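You operate a simulated robot arm through the tools that you are given. There is no shell and no other tool. Be economical: measure what you need, move in short steps, check, and stop when the job is done.

You run a simulated robot arm. Do the job below in one go: nothing can be reset, and whatever is moved stays where it is left.

JOB
Open the flat mould and lay the amber part in the steel tray.
Fine: orange rocker off first, both clamps open, top half on the wooden board.

It is judged by the outcome, as a careful person would: the job done as asked, and still so three seconds after it is handed in. It fails if anything else is knocked over, pushed out of place, dropped, spilled or broken.

ROBOT AND FRAMES
A 5-joint arm with a two-finger parallel gripper, fixed in place. Base frame: the origin is at the foot of the arm, x ahead of it, y to its left, z up; the work surface is at about z = 0. Lengths are in mm, angles in degrees, forces in N, time in s.
With the tool pointing down near the work surface it reaches from about 260 to 680 mm from the base axis. Its first joint turns from -66.0 to 66.0 degrees. The tool tilts only in the upright plane through the base axis and itself; it spins freely about its own axis. Payload 2.9 kg.
The tool frame sits at the grasp point between the pads (the TCP): z along the fingers, y along the line on which they close. The tips reach 30 mm beyond it. Largest opening 110 mm; finger width 20, thickness 10; the body of the gripper, 48 by 112 mm, starts 55 mm behind the TCP.
Orientation is told as [roll, pitch, yaw] about the base's x, y, z axes, in that order, counted from this pose: with the fingers straight down and closing along the base's y, the tool's x points along the base's -x, its y along +y and its z along -z.

CONTROLS
- The arm moves only by the tool step_arm. Its argument "targets" is a list of rows, each a list of 3 entries, a list of its own where there are three numbers: the closure, from 0 (fully open) to 1 (shut), then the shift along the base's x, y, z in units of 20 mm (1.0 is 20 mm), then the turn, a rotation vector about the base's x, y, z in units of 5 degrees (1.0 is 5 degrees). In form: [[jaw, [x, y, z], [ax, ay, az]], ...]. A call has 1 to 12 rows; each row shifts and turns the commanded pose from where the row before left it. A call with a number of a shift or a turn outside -1 to 1 is refused whole. A row lasts 0.2 s, in which the tool goes at most 50 mm and 8.6 degrees; a call with a longer step from one row to the next is refused whole, and so is a gripper value outside its range. A pose out of reach is approached as far as the arm can. The call stops where the force on the tool passes 40 N (or 10 N more than at its start, if that is more) or the arm is blocked; 0.2 s more then pass. The fingers move at their own pace (about 108 mm/s each) and stop on an object; they squeeze with about 39 N. The grip force told is the motor's: it shows also when the fingers shut on nothing. Time passes only in rows, and 0.2 s behind the last, so rows that do not move let the fingers close. It gives the time, the measured TCP pose, the force on the tool (base axes), the opening and the grip force at its end, in the units of the frame above (readings bear some noise), with the torque about the TCP (base axes, N m) and any sound that the robot's microphone picked up.
- Cameras (640 x 400 px; columns grow to the right, rows downward): "scene" is fixed at [38.4, -451.8, 606.4]; the picture's right is [0.76, -0.65, 0.00], its down [-0.34, -0.40, -0.85] and it looks along [0.55, 0.65, -0.52] (base axes); focal length 346 px, centre (320, 200). "wrist" rides on the gripper at [72, 17, -103] in the tool frame; the picture's right is [-0.23, 0.97, 0.00], its down [-0.76, -0.18, -0.62] and it looks along [-0.61, -0.14, 0.78] (tool axes); focal length 222 px, centre (320, 200). There is no depth. A picture from a camera that has moved, and an enlarged one, comes with that camera's place and axes in the base frame and with its lens.
- snapshot(camera): a new picture of that camera. It takes no simulated time.
- inspect(camera, box): a new picture of the part [left, top, right, bottom] of that camera's present view, enlarged. It takes no simulated time.
- hand_in(): hands the job in; it is judged then, once.

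Go step by step. Nothing tells you positions but the pictures and the camera data: compare them with the known pose of the tool, close in by small moves and look again before you grip or let go. The budget is 120 turns and 84 pictures, counting those below and the enlarged ones. Unless the task says otherwise, let go and move clear before handing in, and close with one line.

The tools are called after "Emit:" by a JSON object that holds its "method" and its "body". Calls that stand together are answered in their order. step_arm: Moves the arm, as the interface text tells. Its arguments: {"type":"object","properties":{"targets":{"type":"array"}},"required":["targets"]} The other tools are called the same way: snapshot (camera) takes a picture; inspect (camera, box) takes an enlarged picture of a part of a camera's view; hand_in () hands the job in.

At the start:

```text
t: 0.0
tcp_pos: [396.5, -29.2, 339.8]
orientation: [0.1, -0.1, 0.0]
force: [0.2, 0.9, 1.0]
ft_torque: [-0.01, 0.01, -0.01]
grip_width: 110.1
grasp_force: 0.1
```

scene: 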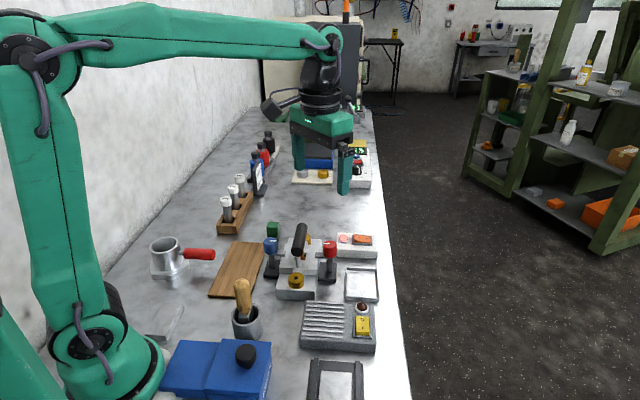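
wrist: 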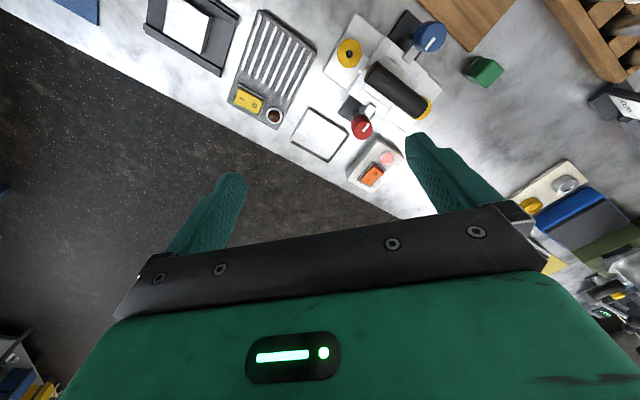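

I see a bench with a mould area (blue and red knobs, black handle), an orange rocker switch box, a wooden board and a steel tray. I'll look closer first.

Emit:
{"method": "inspect", "body": {"camera": "scene", "box": [200, 210, 400, 335]}}

Emit:
{"method": "inspect", "body": {"camera": "wrist", "box": [220, 0, 540, 200]}}

```text
3.20 times, centred on (300, 272) of scene
camera zoom: at [38.4, -451.8, 606.4], right [0.76, -0.65, 0.0], down [-0.34, -0.4, -0.85], along [0.55, 0.65, -0.52], focal length 1106 px, centre (384, -32)
```

zoom: 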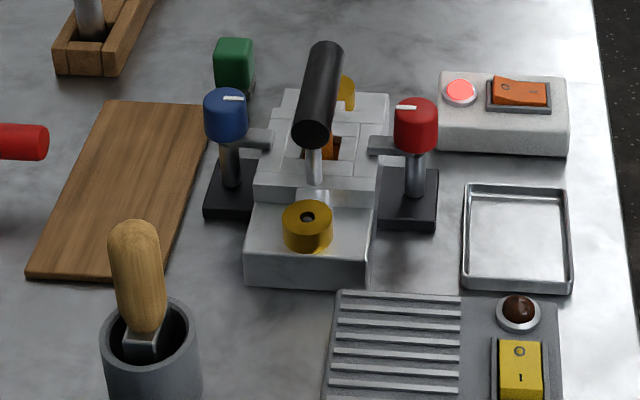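

```text
2.00 times, centred on (380, 100) of wrist
camera zoom: at [322.1, -13.6, 443.2], right [0.23, 0.97, 0.0], down [0.76, -0.18, 0.62], along [0.61, -0.14, -0.78], focal length 444 px, centre (200, 400)
```

zoom: 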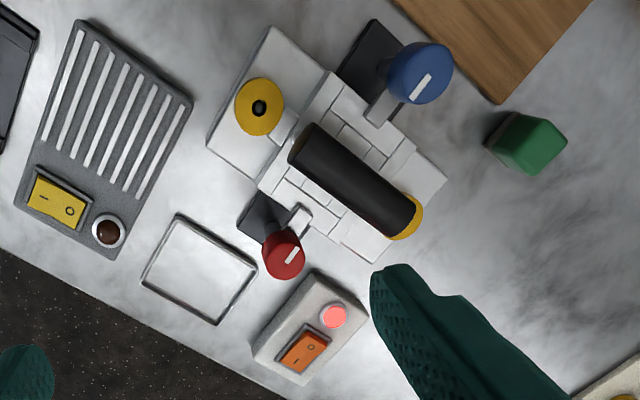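

The orange rocker sits near (600, 37, 35), rotated about 45°. The mould handle is near (423, 75, 100), along roughly 47°. I'm moving above the rocker with the fingers closed to look.

Emit:
{"method": "step_arm", "body": {"targets": [[1, [0.93, 0.3, -0.8], [0, 0, 0.75]], [1, [0.93, 0.3, -0.8], [0, 0, 0.75]], [1, [0.93, 0.3, -0.8], [0, 0, 0.75]], [1, [0.93, 0.3, -0.8], [0, 0, 0.75]], [1, [0.93, 0.3, -0.8], [0, 0, 0.75]], [1, [0.93, 0.3, -0.8], [0, 0, 0.75]], [1, [0.93, 0.3, -0.8], [0, 0, 0.75]], [1, [0.93, 0.3, -0.8], [0, 0, 0.75]], [1, [0.93, 0.3, -0.8], [0, 0, 0.75]], [1, [0.93, 0.3, -0.8], [0, 0, 0.75]], [1, [0.93, 0.3, -0.8], [0, 0, 0.75]]]}}

Emit:
{"method": "snapshot", "body": {"camera": "wrist"}}

Emit:
{"method": "inspect", "body": {"camera": "scene", "box": [240, 190, 400, 290]}}

```text
t: 2.4
tcp_pos: [597.5, 34.0, 165.1]
orientation: [-0.1, 0.1, 41.4]
force: [-0.9, 0.7, -0.1]
ft_torque: [-0.04, -0.02, -0.02]
grip_width: 0.0
grasp_force: 37.7
```

```text
79 pictures are left
camera wrist: at [532.5, -0.9, 267.2], right [-0.47, 0.88, 0.0], down [0.69, 0.37, 0.62], along [0.55, 0.29, -0.78], focal length 222 px, centre (320, 200)
```

wrist: 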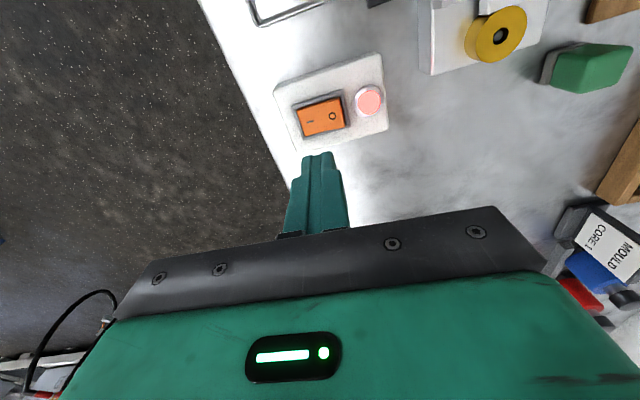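

```text
4.00 times, centred on (320, 240) of scene
camera zoom: at [38.4, -451.9, 606.4], right [0.76, -0.65, 0.0], down [-0.34, -0.4, -0.85], along [0.55, 0.65, -0.52], focal length 1383 px, centre (320, 40)
```

zoom: 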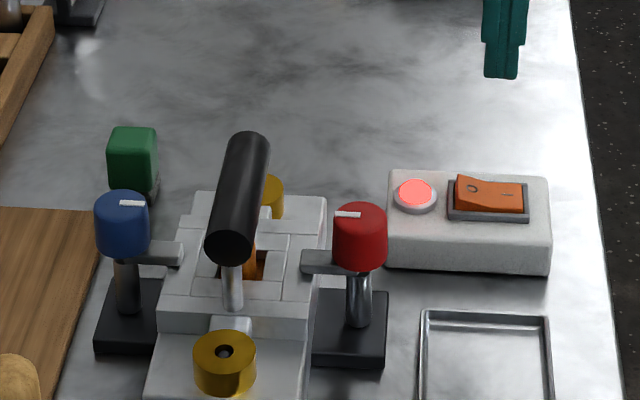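

The rocker's O end (lamp side) is raised, so it is on. I'll press the O end near (593, 46), first hovering just above it.

Emit:
{"method": "step_arm", "body": {"targets": [[1, [-0.12, 0.3, -0.8], [0, 0, 0]], [1, [-0.12, 0.3, -0.8], [0, 0, 0]], [1, [0, 0, -0.8], [0, 0, 0]], [1, [0, 0, -0.8], [0, 0, 0]], [1, [0, 0, -0.8], [0, 0, 0]], [1, [0, 0, 0], [0, 0, 0]]]}}

Emit:
{"method": "inspect", "body": {"camera": "scene", "box": [310, 210, 400, 266]}}

Emit:
{"method": "inspect", "body": {"camera": "wrist", "box": [220, 50, 460, 200]}}

```text
t: 3.8
tcp_pos: [594.4, 47.5, 85.9]
orientation: [0.0, 0.0, 41.3]
force: [0.2, 0.7, -0.7]
ft_torque: [0.02, 0.02, 0.04]
grip_width: 0.1
grasp_force: 38.4
```

```text
7.11 times, centred on (355, 238) of scene
camera zoom: at [38.4, -451.8, 606.4], right [0.76, -0.65, 0.0], down [-0.34, -0.4, -0.85], along [0.55, 0.65, -0.52], focal length 2458 px, centre (71, -70)
```

zoom: 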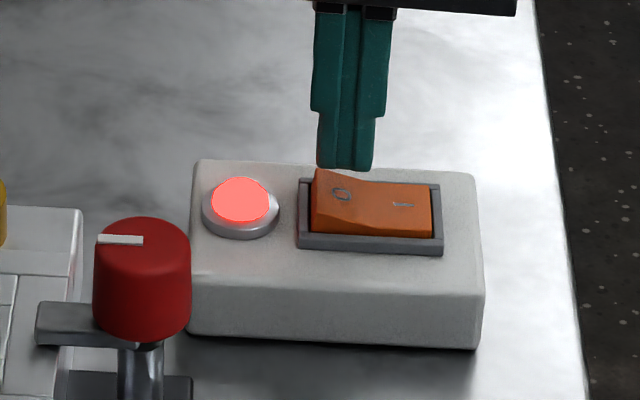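

```text
2.67 times, centred on (340, 125) of wrist
camera zoom: at [527.9, 11.4, 187.3], right [-0.47, 0.88, 0.0], down [0.69, 0.37, 0.62], along [0.55, 0.29, -0.78], focal length 592 px, centre (267, 400)
```

zoom: 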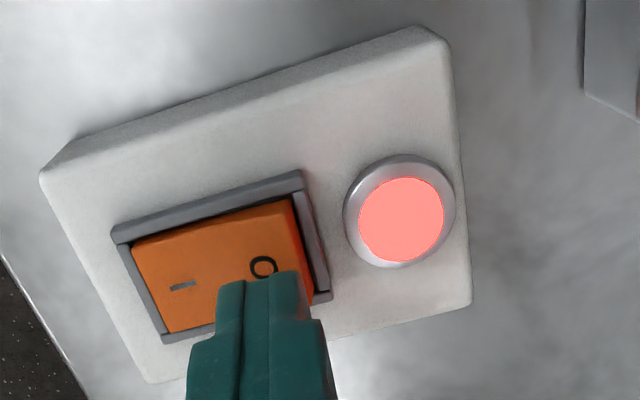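

The fingertips are aligned above the O end. I'll shift slightly and press down.

Emit:
{"method": "step_arm", "body": {"targets": [[1, [-0.22, -0.07, 0], [0, 0, 0]], [1, [0, 0, -0.25], [0, 0, 0]], [1, [0, 0, -0.2], [0, 0, 0]], [1, [0, 0, -0.15], [0, 0, 0]], [1, [0, 0, -0.1], [0, 0, 0]], [1, [0, 0, -0.1], [0, 0, 0]], [1, [0, 0, -0.1], [0, 0, 0]], [1, [0, 0, -0.1], [0, 0, 0]]]}}

Emit:
{"method": "inspect", "body": {"camera": "scene", "box": [310, 210, 400, 266]}}

```text
t: 5.3
tcp_pos: [590.8, 46.9, 72.6]
orientation: [-0.1, 0.0, 41.3]
force: [-3.6, 0.1, 5.5]
ft_torque: [-0.04, 0.07, -0.01]
grip_width: 0.3
grasp_force: 37.6
stopped in row 7: the force on the tool passed its limit at 44 N (the readings are from after the stop); the commanded pose is now the measured one
```

```text
7.11 times, centred on (355, 238) of scene
camera zoom: at [38.4, -451.9, 606.4], right [0.76, -0.65, 0.0], down [-0.34, -0.4, -0.85], along [0.55, 0.65, -0.52], focal length 2458 px, centre (71, -70)
```

zoom: 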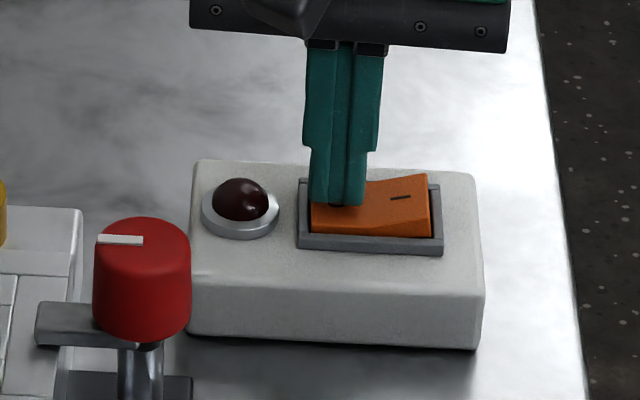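

The lamp went dark and the rocker is tilted to O. Next is the red clamp knob near (466, 23, 96), so I'm lifting and moving there while turning to yaw -45.

Emit:
{"method": "step_arm", "body": {"targets": [[1, [0, 0, 1], [0, 0, -1]], [1, [0, 0, 1], [0, 0, -1]], [1, [0, 0, 1], [0, 0, -1]], [0.45, [-0.694, -0.133, 0.2], [0, 0, -1]], [0.45, [-0.694, -0.133, 0.2], [0, 0, -1]], [0.45, [-0.694, -0.133, 0.2], [0, 0, -1]], [0.45, [-0.694, -0.133, 0.2], [0, 0, -1]], [0.45, [-0.694, -0.133, 0.2], [0, 0, -1]], [0.45, [-0.694, -0.133, 0.2], [0, 0, -1]], [0.45, [-0.694, -0.133, 0.2], [0, 0, -1]], [0.45, [-0.694, -0.133, 0.2], [0, 0, -1]], [0.45, [-0.694, -0.133, 0.2], [0, 0, -1]]]}}

Emit:
{"method": "step_arm", "body": {"targets": [[0.45, [0, 0, 0], [0, 0, -1]], [0.45, [0, 0, 0], [0, 0, -1]], [0.45, [0, 0, 0], [0, 0, -1]], [0.45, [0, 0, 0], [0, 0, -1]], [0.45, [0, 0, 0], [0, 0, -1]], [0.45, [0, 0, 0], [0, 0, -0.26]]]}}

Emit:
{"method": "snapshot", "body": {"camera": "wrist"}}

Emit:
{"method": "inspect", "body": {"camera": "scene", "box": [240, 190, 400, 290]}}

```text
t: 7.9
tcp_pos: [465.8, 22.4, 167.8]
orientation: [0.0, 0.0, -18.8]
force: [-1.1, 0.4, 0.2]
ft_torque: [-0.02, 0.02, -0.01]
grip_width: 60.2
grasp_force: 0.1
```

```text
t: 9.3
tcp_pos: [465.7, 21.8, 167.0]
orientation: [0.0, 0.0, -45.1]
force: [0.3, 0.1, 0.1]
ft_torque: [0.01, -0.02, 0.0]
grip_width: 60.4
grasp_force: 0.2
```

```text
74 pictures are left
camera wrist: at [425.2, 84.7, 269.2], right [0.85, 0.53, 0.0], down [0.41, -0.66, 0.62], along [0.33, -0.53, -0.78], focal length 222 px, centre (320, 200)
```

wrist: 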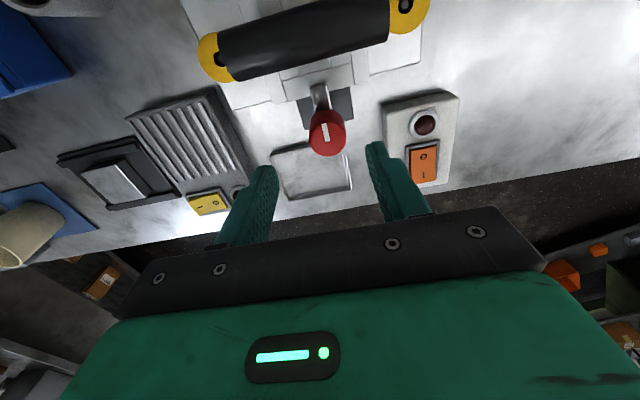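

```text
4.00 times, centred on (320, 240) of scene
camera zoom: at [38.4, -451.8, 606.4], right [0.76, -0.65, 0.0], down [-0.34, -0.4, -0.85], along [0.55, 0.65, -0.52], focal length 1383 px, centre (320, 40)
```

zoom: 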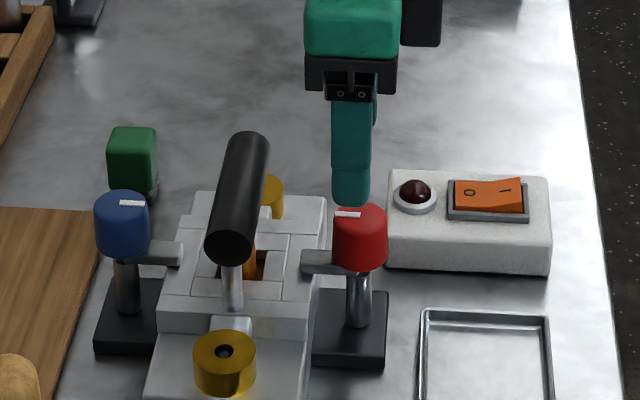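

The red knob is right below, near (467, 28). I'm adjusting and descending partway to verify centering.

Emit:
{"method": "step_arm", "body": {"targets": [[0.45, [0.05, 0.25, -0.6], [0, 0, 0]], [0.45, [0, 0, -0.9], [0, 0, 0]], [0.45, [0, 0, -0.9], [0, 0, 0]], [0.45, [0, 0, 0], [0, 0, 0]]]}}

Emit:
{"method": "inspect", "body": {"camera": "wrist", "box": [200, 50, 440, 200]}}

Emit:
{"method": "inspect", "body": {"camera": "scene", "box": [280, 210, 370, 266]}}

```text
t: 10.3
tcp_pos: [466.6, 27.8, 118.2]
orientation: [0.0, -0.1, -45.0]
force: [-0.4, -0.2, -0.3]
ft_torque: [-0.01, -0.01, -0.02]
grip_width: 60.7
grasp_force: 0.0
```

```text
2.67 times, centred on (320, 125) of wrist
camera zoom: at [426.4, 89.8, 220.7], right [0.85, 0.53, 0.0], down [0.41, -0.66, 0.62], along [0.33, -0.53, -0.78], focal length 592 px, centre (320, 400)
```

zoom: 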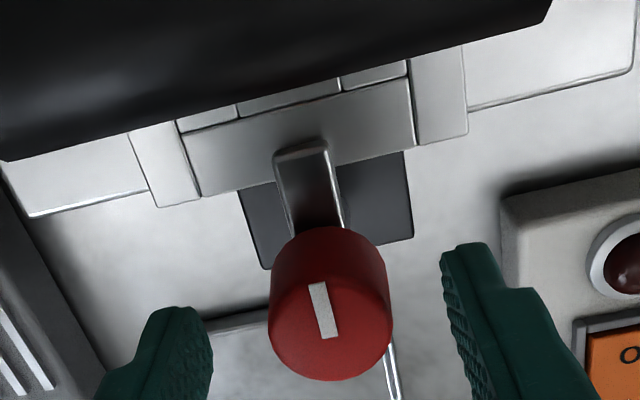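

```text
7.11 times, centred on (325, 238) of scene
camera zoom: at [38.5, -451.8, 606.4], right [0.76, -0.65, 0.0], down [-0.34, -0.4, -0.85], along [0.55, 0.65, -0.52], focal length 2458 px, centre (284, -70)
```

zoom: 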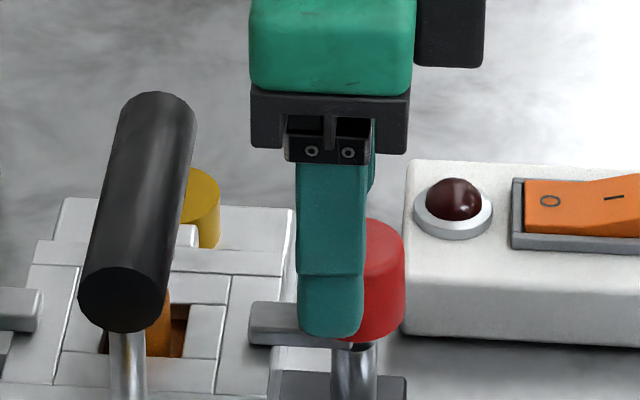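

The knob is centred well (about 2 mm off). I'm lowering to grip height around the knob, then closing.

Emit:
{"method": "step_arm", "body": {"targets": [[0.45, [0.1, -0.09, -0.5], [0, 0, 0]], [0.45, [0, 0, -0.5], [0, 0, 0]], [0.45, [0, 0, -0.5], [0, 0, 0]], [0.45, [0, 0, 0], [0, 0, 0]], [0.9, [0, 0, 0], [0, 0, 0]], [0.9, [0, 0, 0], [0, 0, 0]], [0.9, [0, 0, 0], [0, 0, 0]]]}}

Emit:
{"method": "inspect", "body": {"camera": "wrist", "box": [200, 50, 440, 200]}}

Emit:
{"method": "inspect", "body": {"camera": "scene", "box": [280, 210, 370, 266]}}

```text
t: 11.9
tcp_pos: [468.8, 25.3, 88.7]
orientation: [0.2, -0.1, -44.9]
force: [20.9, 21.6, -15.3]
ft_torque: [-0.46, 0.09, 0.21]
grip_width: 33.7
grasp_force: 45.0
```

```text
2.67 times, centred on (320, 125) of wrist
camera zoom: at [428.6, 88.7, 192.2], right [0.85, 0.53, 0.0], down [0.41, -0.66, 0.62], along [0.33, -0.53, -0.78], focal length 592 px, centre (320, 400)
```

zoom: 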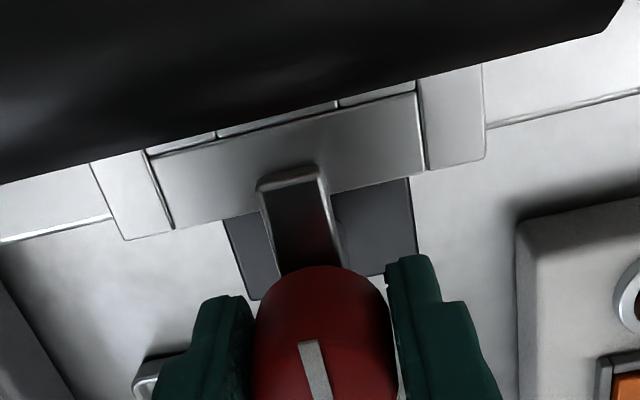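

```text
7.11 times, centred on (325, 238) of scene
camera zoom: at [38.6, -451.8, 606.4], right [0.76, -0.65, 0.0], down [-0.34, -0.4, -0.85], along [0.55, 0.65, -0.52], focal length 2458 px, centre (284, -70)
```

zoom: 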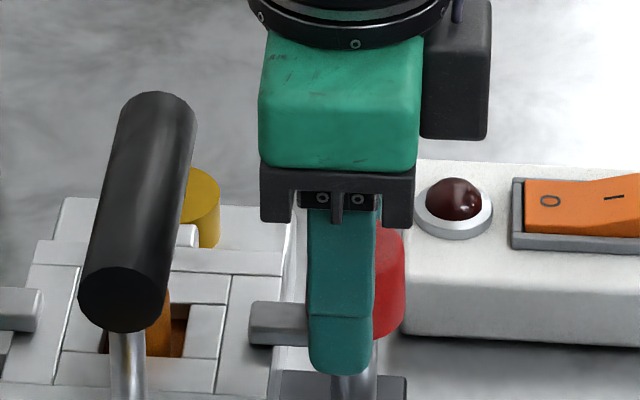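

The knob is gripped (33.7 mm), with a small sideways load. I'll relieve it and try a 10° turn counter-clockwise.

Emit:
{"method": "step_arm", "body": {"targets": [[0.9, [0.12, 0.05, 0], [0, 0, 0]], [0.9, [0, 0, 0], [0, 0, 0.5]], [0.9, [0, 0, 0], [0, 0, 0.5]], [0.9, [0, 0, 0], [0, 0, 0.5]], [0.9, [0, 0, 0], [0, 0, 0.5]]]}}

Emit:
{"method": "inspect", "body": {"camera": "scene", "box": [280, 210, 370, 266]}}

```text
t: 13.1
tcp_pos: [468.9, 25.0, 89.3]
orientation: [-0.2, 0.4, -36.5]
force: [-5.1, 0.1, 2.8]
ft_torque: [0.4, -0.84, -0.02]
grip_width: 34.0
grasp_force: 45.1
stopped in row 5: the force on the tool passed its limit at 44 N (the readings are from after the stop); the commanded pose is now the measured one
```

```text
7.11 times, centred on (325, 238) of scene
camera zoom: at [38.4, -451.9, 606.4], right [0.76, -0.65, 0.0], down [-0.34, -0.4, -0.85], along [0.55, 0.65, -0.52], focal length 2458 px, centre (284, -70)
```

zoom: 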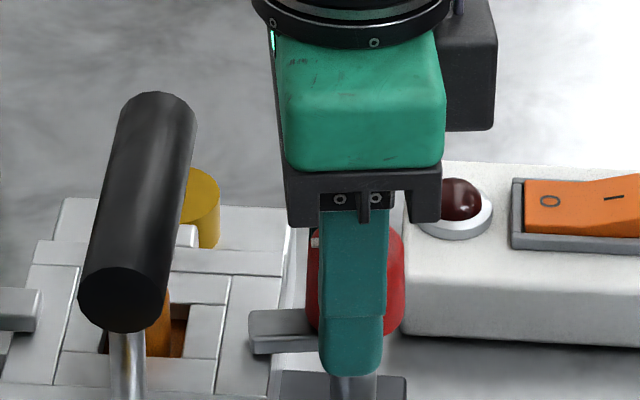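

The red clamp arm turns with the knob, so I'll keep turning counter-clockwise.

Emit:
{"method": "step_arm", "body": {"targets": [[0.9, [0, 0, 0], [0, 0, 0.8]], [0.9, [0, 0, 0], [0, 0, 0.8]], [0.9, [0, 0, 0], [0, 0, 0.8]], [0.9, [0, 0, 0], [0, 0, 0.8]], [0.9, [0, 0, 0], [0, 0, 0.8]], [0.9, [0, 0, 0], [0, 0, 0.8]], [0.9, [0, 0, 0], [0, 0, 0.8]], [0.9, [0, 0, 0], [0, 0, 0.8]]]}}

Emit:
{"method": "inspect", "body": {"camera": "scene", "box": [280, 210, 370, 266]}}

```text
t: 15.0
tcp_pos: [467.5, 25.1, 89.4]
orientation: [0.0, 0.5, -4.7]
force: [-4.2, -1.0, 2.4]
ft_torque: [0.54, -0.49, 0.01]
grip_width: 33.6
grasp_force: 44.9
stopped in row 8: the force on the tool passed its limit at 40 N (the readings are from after the stop); the commanded pose is now the measured one
```

```text
7.11 times, centred on (325, 238) of scene
camera zoom: at [38.5, -451.8, 606.4], right [0.76, -0.65, 0.0], down [-0.34, -0.4, -0.85], along [0.55, 0.65, -0.52], focal length 2458 px, centre (284, -70)
```

zoom: 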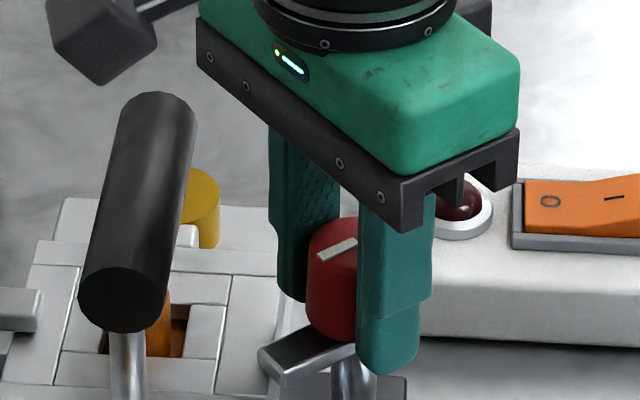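

It's turning well, with 40° done. I'm continuing toward 90°.

Emit:
{"method": "step_arm", "body": {"targets": [[0.9, [0, 0, 0], [0, 0, 0.8]], [0.9, [0, 0, 0], [0, 0, 0.8]], [0.9, [0, 0, 0], [0, 0, 0.8]], [0.9, [0, 0, 0], [0, 0, 0.8]], [0.9, [0, 0, 0], [0, 0, 0.8]], [0.9, [0, 0, 0], [0, 0, 0.8]], [0.9, [0, 0, 0], [0, 0, 0.8]]]}}

Emit:
{"method": "step_arm", "body": {"targets": [[0.9, [0, 0, 0], [0, 0, 0.8]], [0.9, [0, 0, 0], [0, 0, 0.8]], [0.9, [0, 0, 0], [0, 0, 0.8]], [0.9, [0, 0, 0], [0, 0, 0.8]], [0.9, [0, 0, 0], [0, 0, 0.8]], [0.9, [0, 0, 0], [0, 0, 0.6]]]}}

Emit:
{"method": "inspect", "body": {"camera": "scene", "box": [260, 200, 390, 281]}}

```text
t: 16.6
tcp_pos: [468.1, 21.3, 89.9]
orientation: [0.2, 0.3, 23.3]
force: [-1.4, -35.7, 7.6]
ft_torque: [-0.97, 0.15, -0.13]
grip_width: 34.0
grasp_force: 44.6
```

```text
t: 18.0
tcp_pos: [469.6, 21.3, 90.8]
orientation: [0.0, 0.1, 46.1]
force: [18.8, -40.5, -5.8]
ft_torque: [0.22, 0.28, -0.74]
grip_width: 33.6
grasp_force: 44.9
```

```text
4.92 times, centred on (325, 240) of scene
camera zoom: at [38.5, -451.9, 606.4], right [0.76, -0.65, 0.0], down [-0.34, -0.4, -0.85], along [0.55, 0.65, -0.52], focal length 1702 px, centre (295, 1)
```

zoom: 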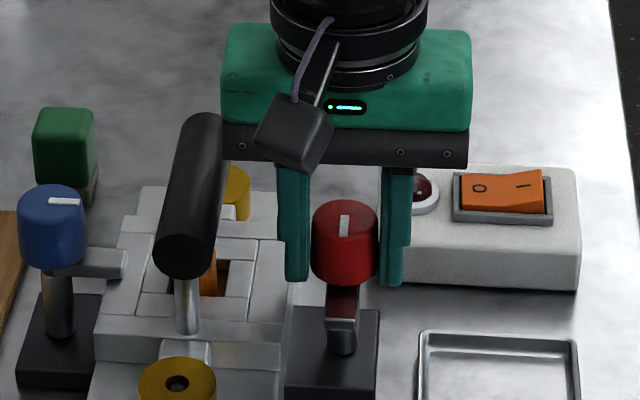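

The red clamp is now about 90° open, clear of the mould. I'm releasing, lifting and moving over to the blue knob near (369, 120), turning back to yaw -45.

Emit:
{"method": "step_arm", "body": {"targets": [[0.45, [0, 0, 0], [0, 0, 0]], [0.45, [0, 0, 0], [0, 0, 0]], [0.45, [0, 0, 1], [0, 0, 0]], [0.45, [0, 0, 1], [0, 0, -1]], [0.45, [0, 0, 1], [0, 0, -1]], [0.45, [0, 0, 1], [0, 0, -1]], [0.45, [0, 0, 0], [0, 0, -1]], [0.45, [0, 0, 0], [0, 0, -1]], [0.45, [0, 0, 0], [0, 0, -1]], [0.45, [0, 0, 0], [0, 0, -1]], [0.45, [0, 0, 0], [0, 0, -1]]]}}

Emit:
{"method": "step_arm", "body": {"targets": [[0.45, [-0.55, 0.54, 0], [0, 0, -1]], [0.45, [-0.55, 0.54, 0], [0, 0, -1]], [0.45, [-0.55, 0.54, 0], [0, 0, -1]], [0.45, [-0.55, 0.54, 0], [0, 0, -1]], [0.45, [-0.55, 0.54, 0], [0, 0, -1]], [0.45, [-0.55, 0.54, 0], [0, 0, -1]], [0.45, [-0.55, 0.54, 0], [0, 0, -1]], [0.45, [-0.55, 0.54, 0], [0, 0, -1]], [0.45, [-0.55, 0.54, 0], [0, 0, -1]], [0.45, [0, 0, 0], [0, 0, -1]], [0.45, [0, 0, 0], [0, 0, -0.2]]]}}

Emit:
{"method": "snapshot", "body": {"camera": "wrist"}}

Emit:
{"method": "inspect", "body": {"camera": "scene", "box": [220, 200, 380, 300]}}

```text
t: 20.4
tcp_pos: [467.5, 22.5, 168.9]
orientation: [0.0, 0.5, 6.1]
force: [0.2, -0.1, 0.8]
ft_torque: [0.03, 0.0, 0.0]
grip_width: 60.5
grasp_force: 0.1
```

```text
t: 22.8
tcp_pos: [369.6, 122.4, 169.9]
orientation: [-0.2, 0.1, -44.8]
force: [-0.8, -0.4, -0.8]
ft_torque: [0.0, 0.02, 0.0]
grip_width: 60.8
grasp_force: 0.0
```

```text
65 pictures are left
camera wrist: at [329.6, 183.9, 271.9], right [0.85, 0.53, 0.0], down [0.42, -0.66, 0.62], along [0.33, -0.53, -0.78], focal length 222 px, centre (320, 200)
```

wrist: 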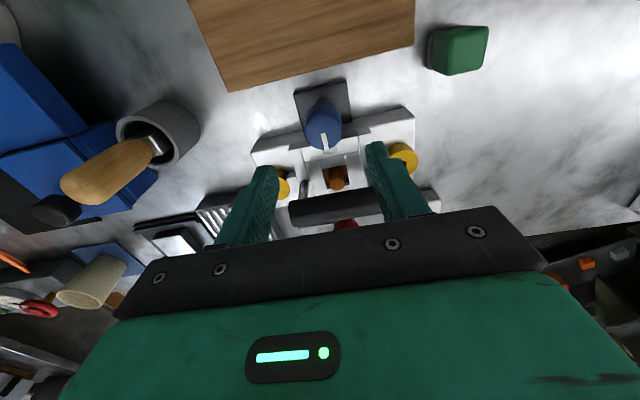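

```text
4.00 times, centred on (300, 250) of scene
camera zoom: at [38.4, -451.8, 606.4], right [0.76, -0.65, 0.0], down [-0.34, -0.4, -0.85], along [0.55, 0.65, -0.52], focal length 1383 px, centre (400, 0)
```

zoom: 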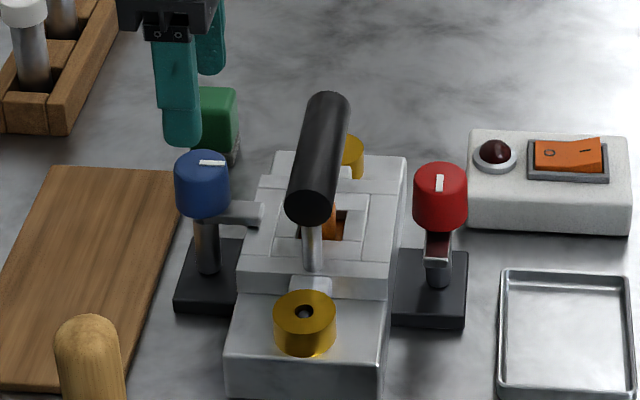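

The red clamp stayed open. I'm adjusting slightly and descending over the blue knob to check.

Emit:
{"method": "step_arm", "body": {"targets": [[0.45, [0.05, -0.12, -0.8], [0, 0, 0]], [0.45, [0, 0, -0.9], [0, 0, 0]], [0.45, [0, 0, -0.9], [0, 0, 0]], [0.45, [0, 0, 0], [0, 0, 0]]]}}

Emit:
{"method": "inspect", "body": {"camera": "wrist", "box": [200, 50, 440, 200]}}

Emit:
{"method": "inspect", "body": {"camera": "scene", "box": [240, 210, 330, 266]}}

```text
t: 23.8
tcp_pos: [369.5, 116.4, 117.5]
orientation: [-0.2, 0.1, -44.7]
force: [0.7, -0.3, -0.3]
ft_torque: [0.01, -0.02, 0.02]
grip_width: 60.5
grasp_force: 0.0
```

```text
2.67 times, centred on (320, 125) of wrist
camera zoom: at [329.9, 180.2, 219.8], right [0.85, 0.53, 0.0], down [0.42, -0.66, 0.62], along [0.33, -0.53, -0.78], focal length 592 px, centre (320, 400)
```

zoom: 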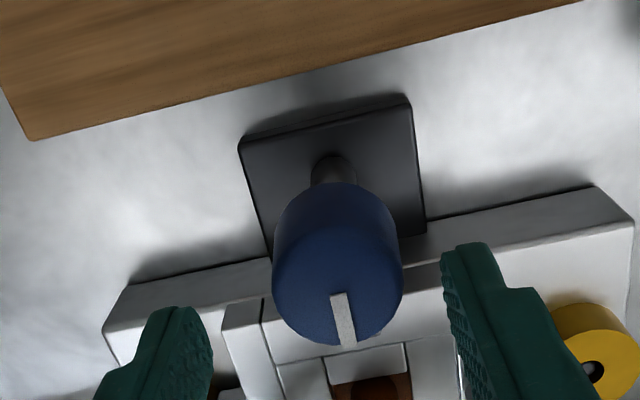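

```text
7.11 times, centred on (285, 238) of scene
camera zoom: at [38.5, -451.8, 606.4], right [0.76, -0.65, 0.0], down [-0.34, -0.4, -0.85], along [0.55, 0.65, -0.52], focal length 2458 px, centre (569, -70)
```

zoom: 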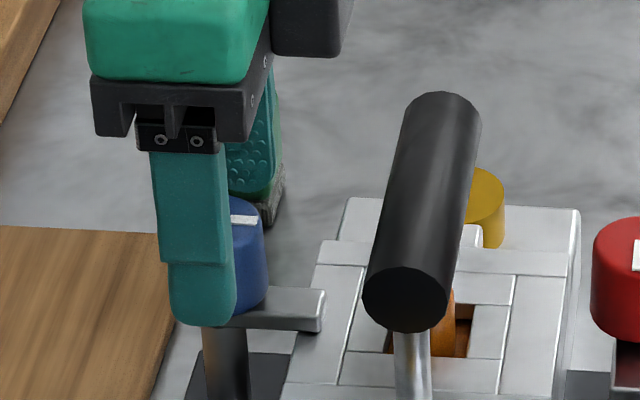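

By comparison with the red knob, the blue axis is near (369, 121). I'm shifting, lowering and closing.

Emit:
{"method": "step_arm", "body": {"targets": [[0.45, [0, 0.22, -0.4], [0, 0, 0]], [0.45, [0, 0, -0.5], [0, 0, 0]], [0.45, [0, 0, -0.5], [0, 0, 0]], [0.45, [0, 0, 0], [0, 0, 0]], [0.9, [0, 0, 0], [0, 0, 0]], [0.9, [0, 0, 0], [0, 0, 0]], [0.9, [0, 0, 0], [0, 0, 0]]]}}

Emit:
{"method": "inspect", "body": {"camera": "scene", "box": [240, 210, 330, 266]}}

```text
t: 25.4
tcp_pos: [371.5, 123.4, 90.7]
orientation: [0.2, -0.1, -44.6]
force: [23.4, 29.5, -13.7]
ft_torque: [-0.02, 1.2, 0.0]
grip_width: 33.8
grasp_force: 44.9
```

```text
7.11 times, centred on (285, 238) of scene
camera zoom: at [38.6, -451.8, 606.4], right [0.76, -0.65, 0.0], down [-0.34, -0.4, -0.85], along [0.55, 0.65, -0.52], focal length 2458 px, centre (569, -70)
```

zoom: 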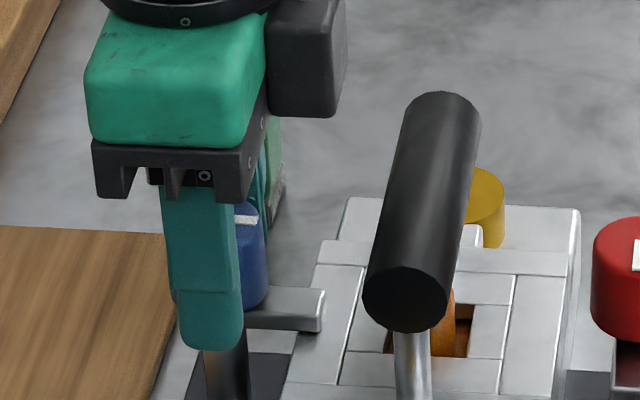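

Gripped. I'm relieving the side load and testing a small turn.

Emit:
{"method": "step_arm", "body": {"targets": [[0.9, [0.1, 0.12, 0], [0, 0, 0]], [0.9, [0, 0, 0], [0, 0, 0.5]], [0.9, [0, 0, 0], [0, 0, 0.5]], [0.9, [0, 0, 0], [0, 0, 0.5]]]}}

Emit:
{"method": "inspect", "body": {"camera": "scene", "box": [240, 210, 330, 266]}}

```text
t: 26.4
tcp_pos: [370.4, 124.9, 90.7]
orientation: [-0.3, 0.2, -37.2]
force: [-14.3, -14.2, 39.6]
ft_torque: [0.27, -0.59, 0.0]
grip_width: 33.5
grasp_force: 45.3
```

```text
7.11 times, centred on (285, 238) of scene
camera zoom: at [38.2, -451.9, 606.4], right [0.76, -0.65, 0.0], down [-0.34, -0.4, -0.85], along [0.55, 0.65, -0.52], focal length 2458 px, centre (569, -70)
```

zoom: 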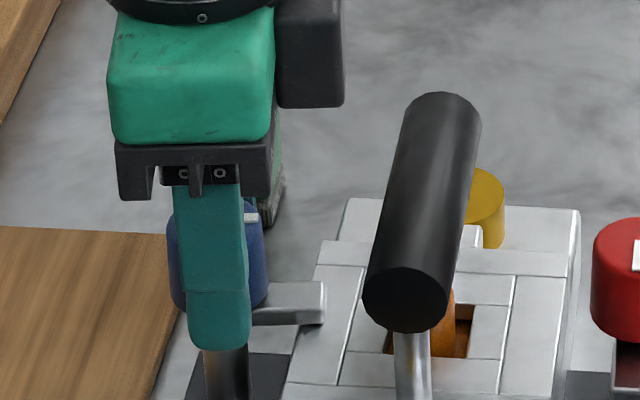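

It rotates freely. I'm continuing counter-clockwise.

Emit:
{"method": "step_arm", "body": {"targets": [[0.9, [0, 0, 0.05], [0, 0, 0.8]], [0.9, [0, 0, 0], [0, 0, 0.8]], [0.9, [0, 0, 0], [0, 0, 0.8]], [0.9, [0, 0, 0], [0, 0, 0.8]], [0.9, [0, 0, 0], [0, 0, 0.8]], [0.9, [0, 0, 0], [0, 0, 0.8]], [0.9, [0, 0, 0], [0, 0, 0.8]]]}}

Emit:
{"method": "inspect", "body": {"camera": "scene", "box": [240, 210, 330, 266]}}

```text
t: 28.0
tcp_pos: [371.8, 125.3, 90.7]
orientation: [-0.2, 0.4, -9.2]
force: [5.1, -29.1, -0.3]
ft_torque: [0.52, 0.77, 0.04]
grip_width: 33.7
grasp_force: 45.3
```

```text
7.11 times, centred on (285, 238) of scene
camera zoom: at [38.5, -451.9, 606.4], right [0.76, -0.65, 0.0], down [-0.34, -0.4, -0.85], along [0.55, 0.65, -0.52], focal length 2458 px, centre (569, -70)
```

zoom: 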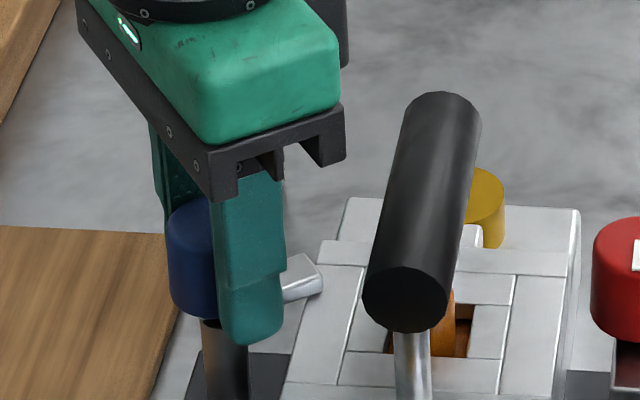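

Good. I'm continuing the remaining ~54°.

Emit:
{"method": "step_arm", "body": {"targets": [[0.9, [0, -0.06, 0], [0, 0, 0.8]], [0.9, [0, 0, 0], [0, 0, 0.8]], [0.9, [0, 0, 0], [0, 0, 0.8]], [0.9, [0, 0, 0], [0, 0, 0.8]], [0.9, [0, 0, 0], [0, 0, 0.8]], [0.9, [0, 0, 0], [0, 0, 0.8]], [0.9, [0, 0, 0], [0, 0, 0.8]]]}}

Emit:
{"method": "step_arm", "body": {"targets": [[0.9, [0, 0, 0], [0, 0, 0.8]], [0.9, [0, 0, 0], [0, 0, 0.8]], [0.9, [0, 0, 0], [0, 0, 0.8]], [0.9, [0, 0, 0], [0, 0, 0.8]], [0.9, [0, 0, 0], [0, 0, 0.8]], [0.9, [0, 0, 0], [0, 0, 0.8]], [0.9, [0, 0, 0], [0, 0, 0.5]]]}}

Emit:
{"method": "inspect", "body": {"camera": "scene", "box": [220, 200, 380, 300]}}

```text
t: 29.4
tcp_pos: [370.9, 126.2, 90.2]
orientation: [0.0, 0.4, 14.5]
force: [2.7, 2.3, -3.2]
ft_torque: [0.39, 0.66, -0.01]
grip_width: 33.9
grasp_force: 44.8
stopped in row 7: the force on the tool passed its limit at 42 N (the readings are from after the stop); the commanded pose is now the measured one
```

```text
t: 31.0
tcp_pos: [370.3, 125.9, 90.5]
orientation: [0.1, 0.2, 41.3]
force: [-4.4, 28.8, -4.2]
ft_torque: [-1.0, 0.55, -0.04]
grip_width: 33.7
grasp_force: 44.8
```

```text
4.00 times, centred on (300, 250) of scene
camera zoom: at [38.5, -451.8, 606.4], right [0.76, -0.65, 0.0], down [-0.34, -0.4, -0.85], along [0.55, 0.65, -0.52], focal length 1383 px, centre (400, 0)
```

zoom: 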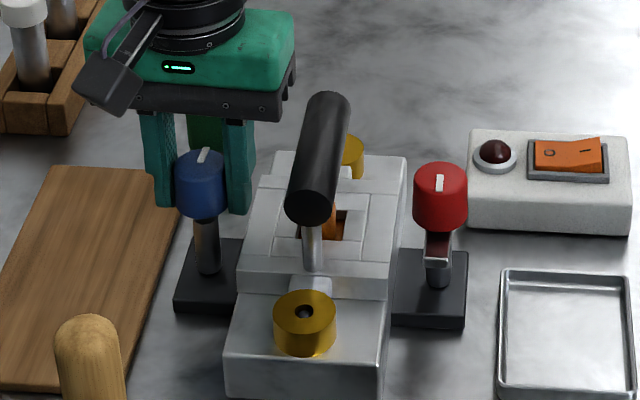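

One last bit of turn, then I release and lift. Next I move over the handle centre (about (420, 74)) at yaw ~45 to look.

Emit:
{"method": "step_arm", "body": {"targets": [[0.9, [0, 0, 0], [0, 0, 0.8]], [0.45, [0, 0, 0], [0, 0, 0]], [0.45, [0, 0, 0], [0, 0, 0]], [0.45, [0, 0, 1], [0, 0, 0]], [0.45, [0, 0, 1], [0, 0, 0]], [0.45, [0, 0, 1], [0, 0, 0]], [0.45, [0, 0, 1], [0, 0, 0]], [0.45, [0, 0, 1], [0, 0, 0]]]}}

Emit:
{"method": "step_arm", "body": {"targets": [[0.45, [0.4, -0.42, 0], [0, 0, 0]], [0.45, [0.4, -0.42, 0], [0, 0, 0]], [0.45, [0.4, -0.42, 0], [0, 0, 0]], [0.45, [0.4, -0.42, 0], [0, 0, 0]], [0.45, [0.4, -0.42, 0], [0, 0, 0]], [0.45, [0.45, -0.42, 0], [0, 0, 0]], [0.45, [0, 0, 0], [0, 0, 0]]]}}

Emit:
{"method": "snapshot", "body": {"camera": "wrist"}}

Emit:
{"method": "inspect", "body": {"camera": "scene", "box": [220, 200, 380, 300]}}

```text
t: 32.8
tcp_pos: [373.1, 125.7, 192.4]
orientation: [0.2, 0.3, 45.0]
force: [-0.3, 0.5, -1.3]
ft_torque: [-0.01, -0.02, 0.04]
grip_width: 60.6
grasp_force: 0.1
```

```text
t: 34.4
tcp_pos: [421.9, 75.0, 190.2]
orientation: [0.2, 0.2, 45.1]
force: [0.4, -0.1, -0.5]
ft_torque: [0.0, -0.02, 0.0]
grip_width: 60.4
grasp_force: 0.0
```

```text
57 pictures are left
camera wrist: at [357.3, 35.0, 292.5], right [-0.53, 0.85, 0.0], down [0.67, 0.41, 0.62], along [0.53, 0.33, -0.79], focal length 222 px, centre (320, 200)
```

wrist: 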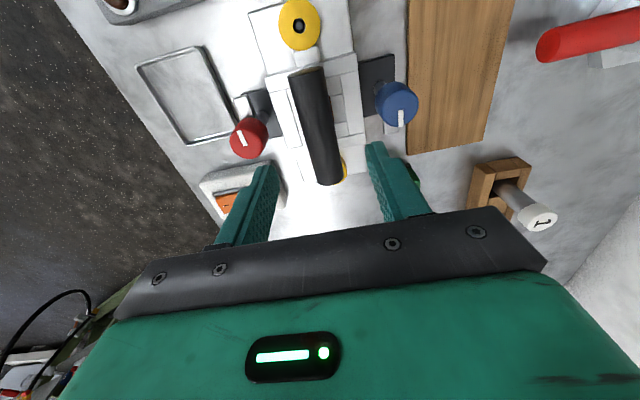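

```text
4.00 times, centred on (300, 250) of scene
camera zoom: at [38.4, -451.9, 606.4], right [0.76, -0.65, 0.0], down [-0.34, -0.4, -0.85], along [0.55, 0.65, -0.52], focal length 1383 px, centre (400, 0)
```

zoom: 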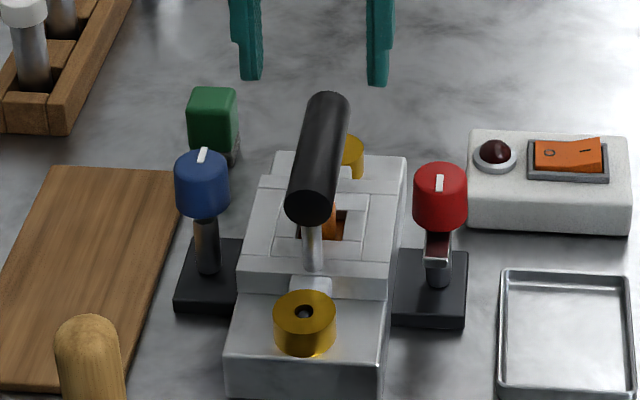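

Both clamps are open and the handle axis is under the tool near (419, 74, 105). I'm descending in two stages.

Emit:
{"method": "step_arm", "body": {"targets": [[0.45, [-0.12, -0.05, -0.8], [0, 0, 0]], [0.45, [0, 0, -0.8], [0, 0, 0]], [0.45, [0, 0, -0.9], [0, 0, 0]], [0.45, [0, 0, 0], [0, 0, 0]]]}}

Emit:
{"method": "inspect", "body": {"camera": "wrist", "box": [200, 0, 440, 200]}}

Emit:
{"method": "inspect", "body": {"camera": "scene", "box": [240, 200, 370, 281]}}

```text
t: 35.4
tcp_pos: [418.5, 73.1, 139.5]
orientation: [0.2, 0.1, 45.0]
force: [-0.7, 0.7, 0.2]
ft_torque: [0.02, -0.04, -0.03]
grip_width: 60.4
grasp_force: 0.1
```

```text
2.00 times, centred on (320, 100) of wrist
camera zoom: at [355.6, 34.5, 243.4], right [-0.53, 0.85, 0.0], down [0.67, 0.41, 0.62], along [0.53, 0.33, -0.78], focal length 444 px, centre (320, 400)
```

zoom: 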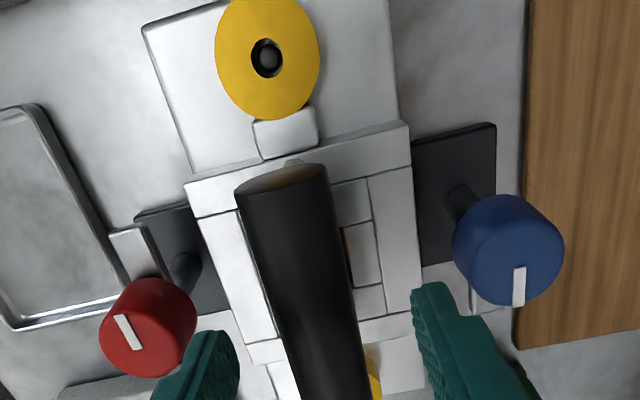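

```text
4.92 times, centred on (305, 240) of scene
camera zoom: at [38.5, -451.8, 606.4], right [0.76, -0.65, 0.0], down [-0.34, -0.4, -0.85], along [0.55, 0.65, -0.52], focal length 1702 px, centre (394, 1)
```

zoom: 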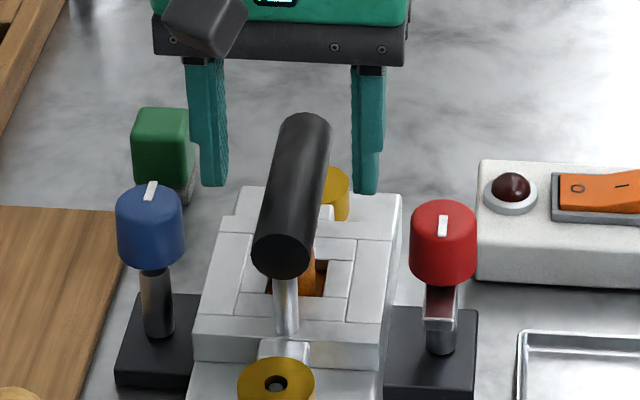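

The fingers straddle the handle evenly. I'm lowering to the handle axis and gripping.

Emit:
{"method": "step_arm", "body": {"targets": [[0.45, [0, 0, -0.6], [0, 0, 0]], [0.45, [0, 0, -0.6], [0, 0, 0]], [0.45, [0, 0, -0.5], [0, 0, 0]], [0.45, [0, 0, 0], [0, 0, 0]], [1, [0, 0, 0], [0, 0, 0]], [1, [0, 0, 0], [0, 0, 0]], [1, [0, 0, 0], [0, 0, 0]], [1, [0, 0, 0], [0, 0, 0]]]}}

Emit:
{"method": "inspect", "body": {"camera": "scene", "box": [240, 200, 370, 281]}}

```text
t: 37.2
tcp_pos: [418.7, 75.4, 107.3]
orientation: [0.2, 0.3, 45.1]
force: [-0.8, -1.1, 3.7]
ft_torque: [0.28, -0.34, -0.3]
grip_width: 26.7
grasp_force: 39.4
```

```text
4.92 times, centred on (305, 240) of scene
camera zoom: at [38.4, -451.8, 606.4], right [0.76, -0.65, 0.0], down [-0.34, -0.4, -0.85], along [0.55, 0.65, -0.52], focal length 1702 px, centre (394, 1)
```

zoom: 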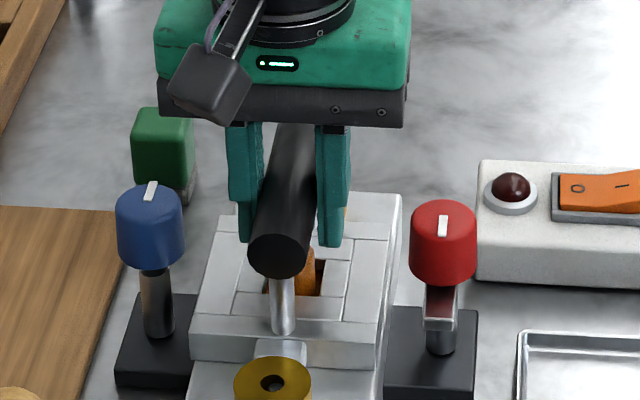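

The handle is gripped (26.7 mm). I'm lifting slowly and straight.

Emit:
{"method": "step_arm", "body": {"targets": [[1, [0, 0, 0.2], [0, 0, 0]], [1, [0, 0, 0.2], [0, 0, 0]], [1, [0, 0, 0.2], [0, 0, 0]], [1, [0, 0, 0.2], [0, 0, 0]], [1, [0, 0, 0.2], [0, 0, 0]]]}}

Emit:
{"method": "inspect", "body": {"camera": "scene", "box": [240, 200, 370, 281]}}

```text
t: 38.4
tcp_pos: [418.6, 75.6, 126.5]
orientation: [0.3, 0.2, 45.0]
force: [-0.4, -0.6, -4.4]
ft_torque: [-0.02, -0.01, -0.08]
grip_width: 26.8
grasp_force: 39.0
```

```text
4.92 times, centred on (305, 240) of scene
camera zoom: at [38.5, -451.8, 606.4], right [0.76, -0.65, 0.0], down [-0.34, -0.4, -0.85], along [0.55, 0.65, -0.52], focal length 1702 px, centre (394, 1)
```

zoom: 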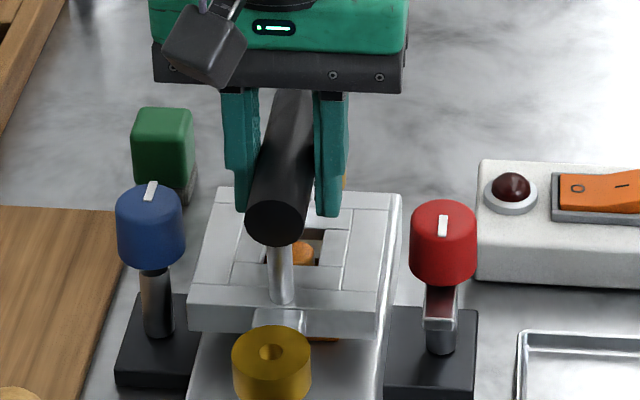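

The top half (with its yellow bushings) comes up cleanly and the amber part stays below. I'm lifting higher and carrying it to above the board centre near (305, 173).

Emit:
{"method": "step_arm", "body": {"targets": [[1, [0, 0, 0.5], [0, 0, 0]], [1, [0, 0, 0.5], [0, 0, 0]], [1, [0, 0, 0.7], [0, 0, 0]], [1, [0, 0, 0.9], [0, 0, 0]], [1, [0, 0, 0.9], [0, 0, 0]], [1, [0, 0, 0.9], [0, 0, 0]], [1, [0, 0, 0], [0, 0, 0]]]}}

Emit:
{"method": "snapshot", "body": {"camera": "scene"}}

Emit:
{"method": "snapshot", "body": {"camera": "wrist"}}

```text
t: 40.0
tcp_pos: [418.6, 74.8, 214.5]
orientation: [0.2, 0.2, 44.9]
force: [-0.2, -0.3, -3.9]
ft_torque: [-0.03, 0.0, -0.02]
grip_width: 27.2
grasp_force: 38.9
```

```text
51 pictures are left
```

scene: 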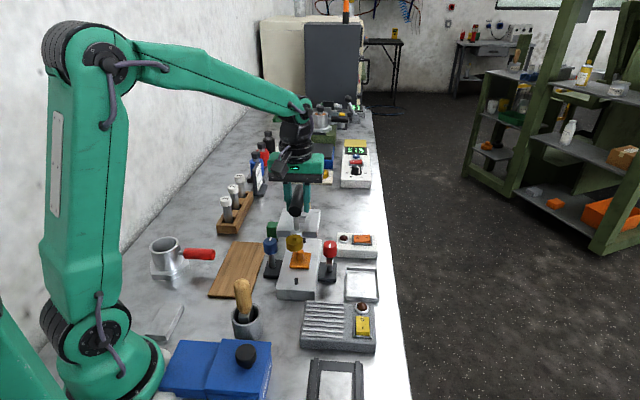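

```text
50 pictures are left
camera wrist: at [355.9, 34.3, 317.2], right [-0.53, 0.85, 0.0], down [0.67, 0.41, 0.62], along [0.53, 0.33, -0.79], focal length 222 px, centre (320, 200)
```

wrist: 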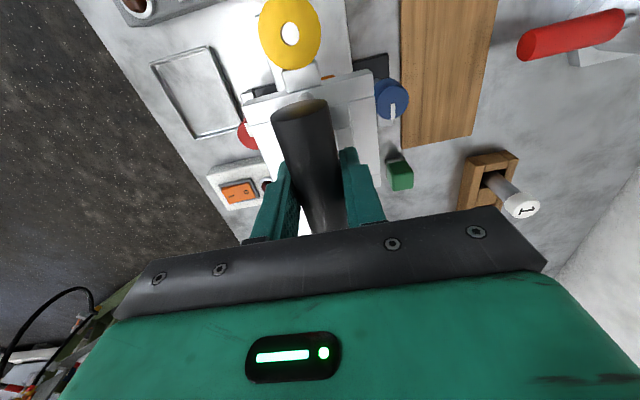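

The half is clear. I'm carrying it over the board.

Emit:
{"method": "step_arm", "body": {"targets": [[1, [-0.6, 0.5, 0], [0, 0, 0]], [1, [-0.8, 0.7, 0], [0, 0, 0]], [1, [-0.8, 0.7, 0], [0, 0, 0]], [1, [-0.8, 0.7, 0], [0, 0, 0]], [1, [-0.8, 0.7, 0], [0, 0, 0]], [1, [-0.8, 0.7, 0], [0, 0, 0]], [1, [-0.6, 0.6, 0], [0, 0, 0]], [1, [-0.4, 0.35, 0], [0, 0, 0]], [1, [0, 0, 0], [0, 0, 0]]]}}

Emit:
{"method": "inspect", "body": {"camera": "scene", "box": [190, 180, 382, 300]}}

Emit:
{"method": "snapshot", "body": {"camera": "wrist"}}

```text
t: 42.0
tcp_pos: [305.5, 173.8, 214.7]
orientation: [0.1, 0.3, 45.1]
force: [0.2, -0.5, -5.0]
ft_torque: [0.02, 0.0, -0.02]
grip_width: 27.1
grasp_force: 38.8
```

```text
3.33 times, centred on (286, 240) of scene
camera zoom: at [38.5, -451.8, 606.4], right [0.76, -0.65, 0.0], down [-0.34, -0.4, -0.85], along [0.55, 0.65, -0.52], focal length 1152 px, centre (433, 67)
```

zoom: 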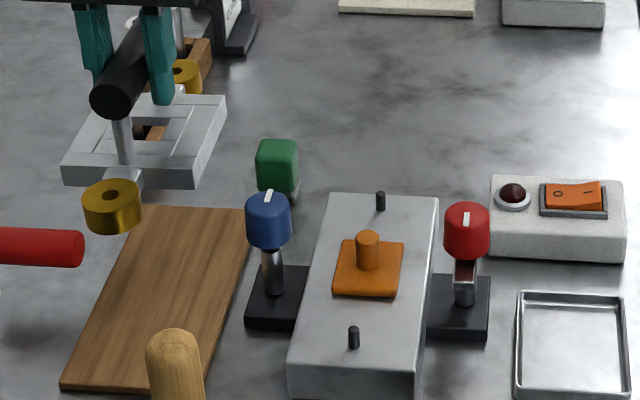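

```text
48 pictures are left
camera wrist: at [242.8, 134.0, 317.9], right [-0.53, 0.85, 0.0], down [0.67, 0.42, 0.62], along [0.53, 0.33, -0.79], focal length 222 px, centre (320, 200)
```

wrist: 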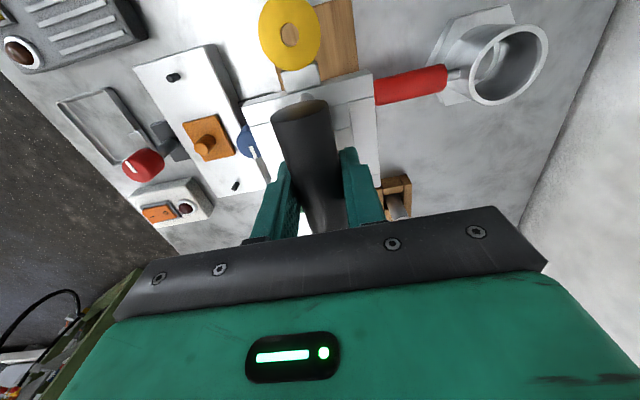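

The amber part is now visible on the lower half: a square plate with a round stub. I'm lowering the top half toward the board in stages.

Emit:
{"method": "step_arm", "body": {"targets": [[1, [0, 0, -0.8], [0, 0, 0]], [1, [0, 0, -0.8], [0, 0, 0]], [1, [0, 0, -0.8], [0, 0, 0]], [1, [0, 0, -0.8], [0, 0, 0]], [1, [0, 0, -0.8], [0, 0, 0]], [1, [0, 0, -0.8], [0, 0, 0]], [1, [0, 0, -0.3], [0, 0, 0]], [1, [0, 0, 0], [0, 0, 0]]]}}

Emit:
{"method": "inspect", "body": {"camera": "scene", "box": [150, 200, 310, 300]}}

Emit:
{"method": "inspect", "body": {"camera": "wrist", "box": [200, 0, 440, 200]}}

```text
t: 43.8
tcp_pos: [306.1, 174.5, 114.0]
orientation: [0.1, 0.4, 45.0]
force: [0.1, -0.6, -3.8]
ft_torque: [0.0, 0.05, 0.04]
grip_width: 27.1
grasp_force: 39.1
```

```text
4.00 times, centred on (230, 250) of scene
camera zoom: at [38.5, -451.8, 606.4], right [0.76, -0.65, 0.0], down [-0.34, -0.4, -0.85], along [0.55, 0.65, -0.52], focal length 1383 px, centre (680, 0)
```

zoom: 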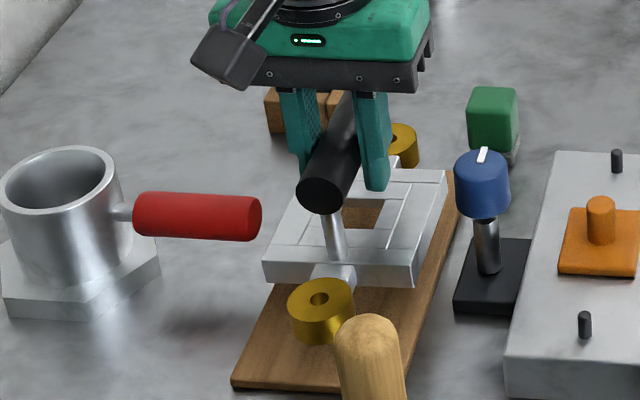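

```text
2.00 times, centred on (320, 100) of wrist
camera zoom: at [242.7, 133.5, 215.4], right [-0.53, 0.85, 0.0], down [0.67, 0.42, 0.62], along [0.52, 0.33, -0.79], focal length 444 px, centre (320, 400)
```

zoom: 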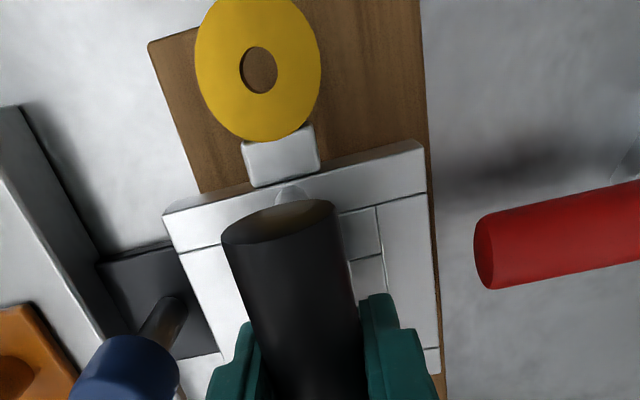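

The plate lines up with the board, about 4 mm toward the clamp side. I'll nudge it over and lower gently until contact.

Emit:
{"method": "step_arm", "body": {"targets": [[1, [-0.12, 0.12, -0.3], [0, 0, 0]], [1, [0, 0, -0.3], [0, 0, 0]], [1, [0, 0, -0.3], [0, 0, 0]], [1, [0, 0, -0.2], [0, 0, 0]], [1, [0, 0, -0.1], [0, 0, 0]], [1, [0, 0, 0], [0, 0, 0]]]}}

Emit:
{"method": "inspect", "body": {"camera": "scene", "box": [190, 210, 290, 272]}}

```text
t: 45.2
tcp_pos: [303.5, 176.4, 87.5]
orientation: [0.2, 0.4, 45.0]
force: [0.8, -0.5, -4.9]
ft_torque: [0.01, 0.02, 0.07]
grip_width: 27.3
grasp_force: 39.3
```

```text
6.40 times, centred on (240, 241) of scene
camera zoom: at [38.5, -451.8, 606.4], right [0.76, -0.65, 0.0], down [-0.34, -0.4, -0.85], along [0.55, 0.65, -0.52], focal length 2212 px, centre (832, -62)
```

zoom: 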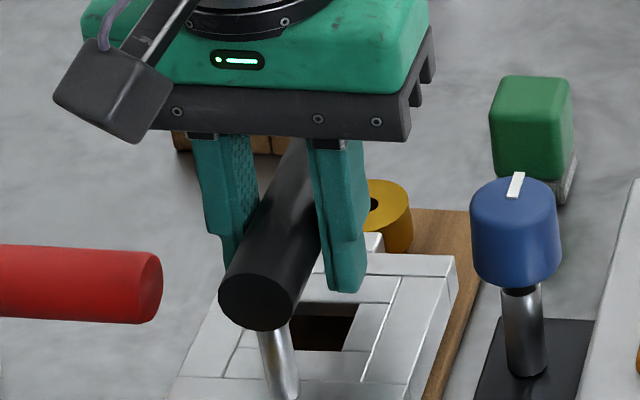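

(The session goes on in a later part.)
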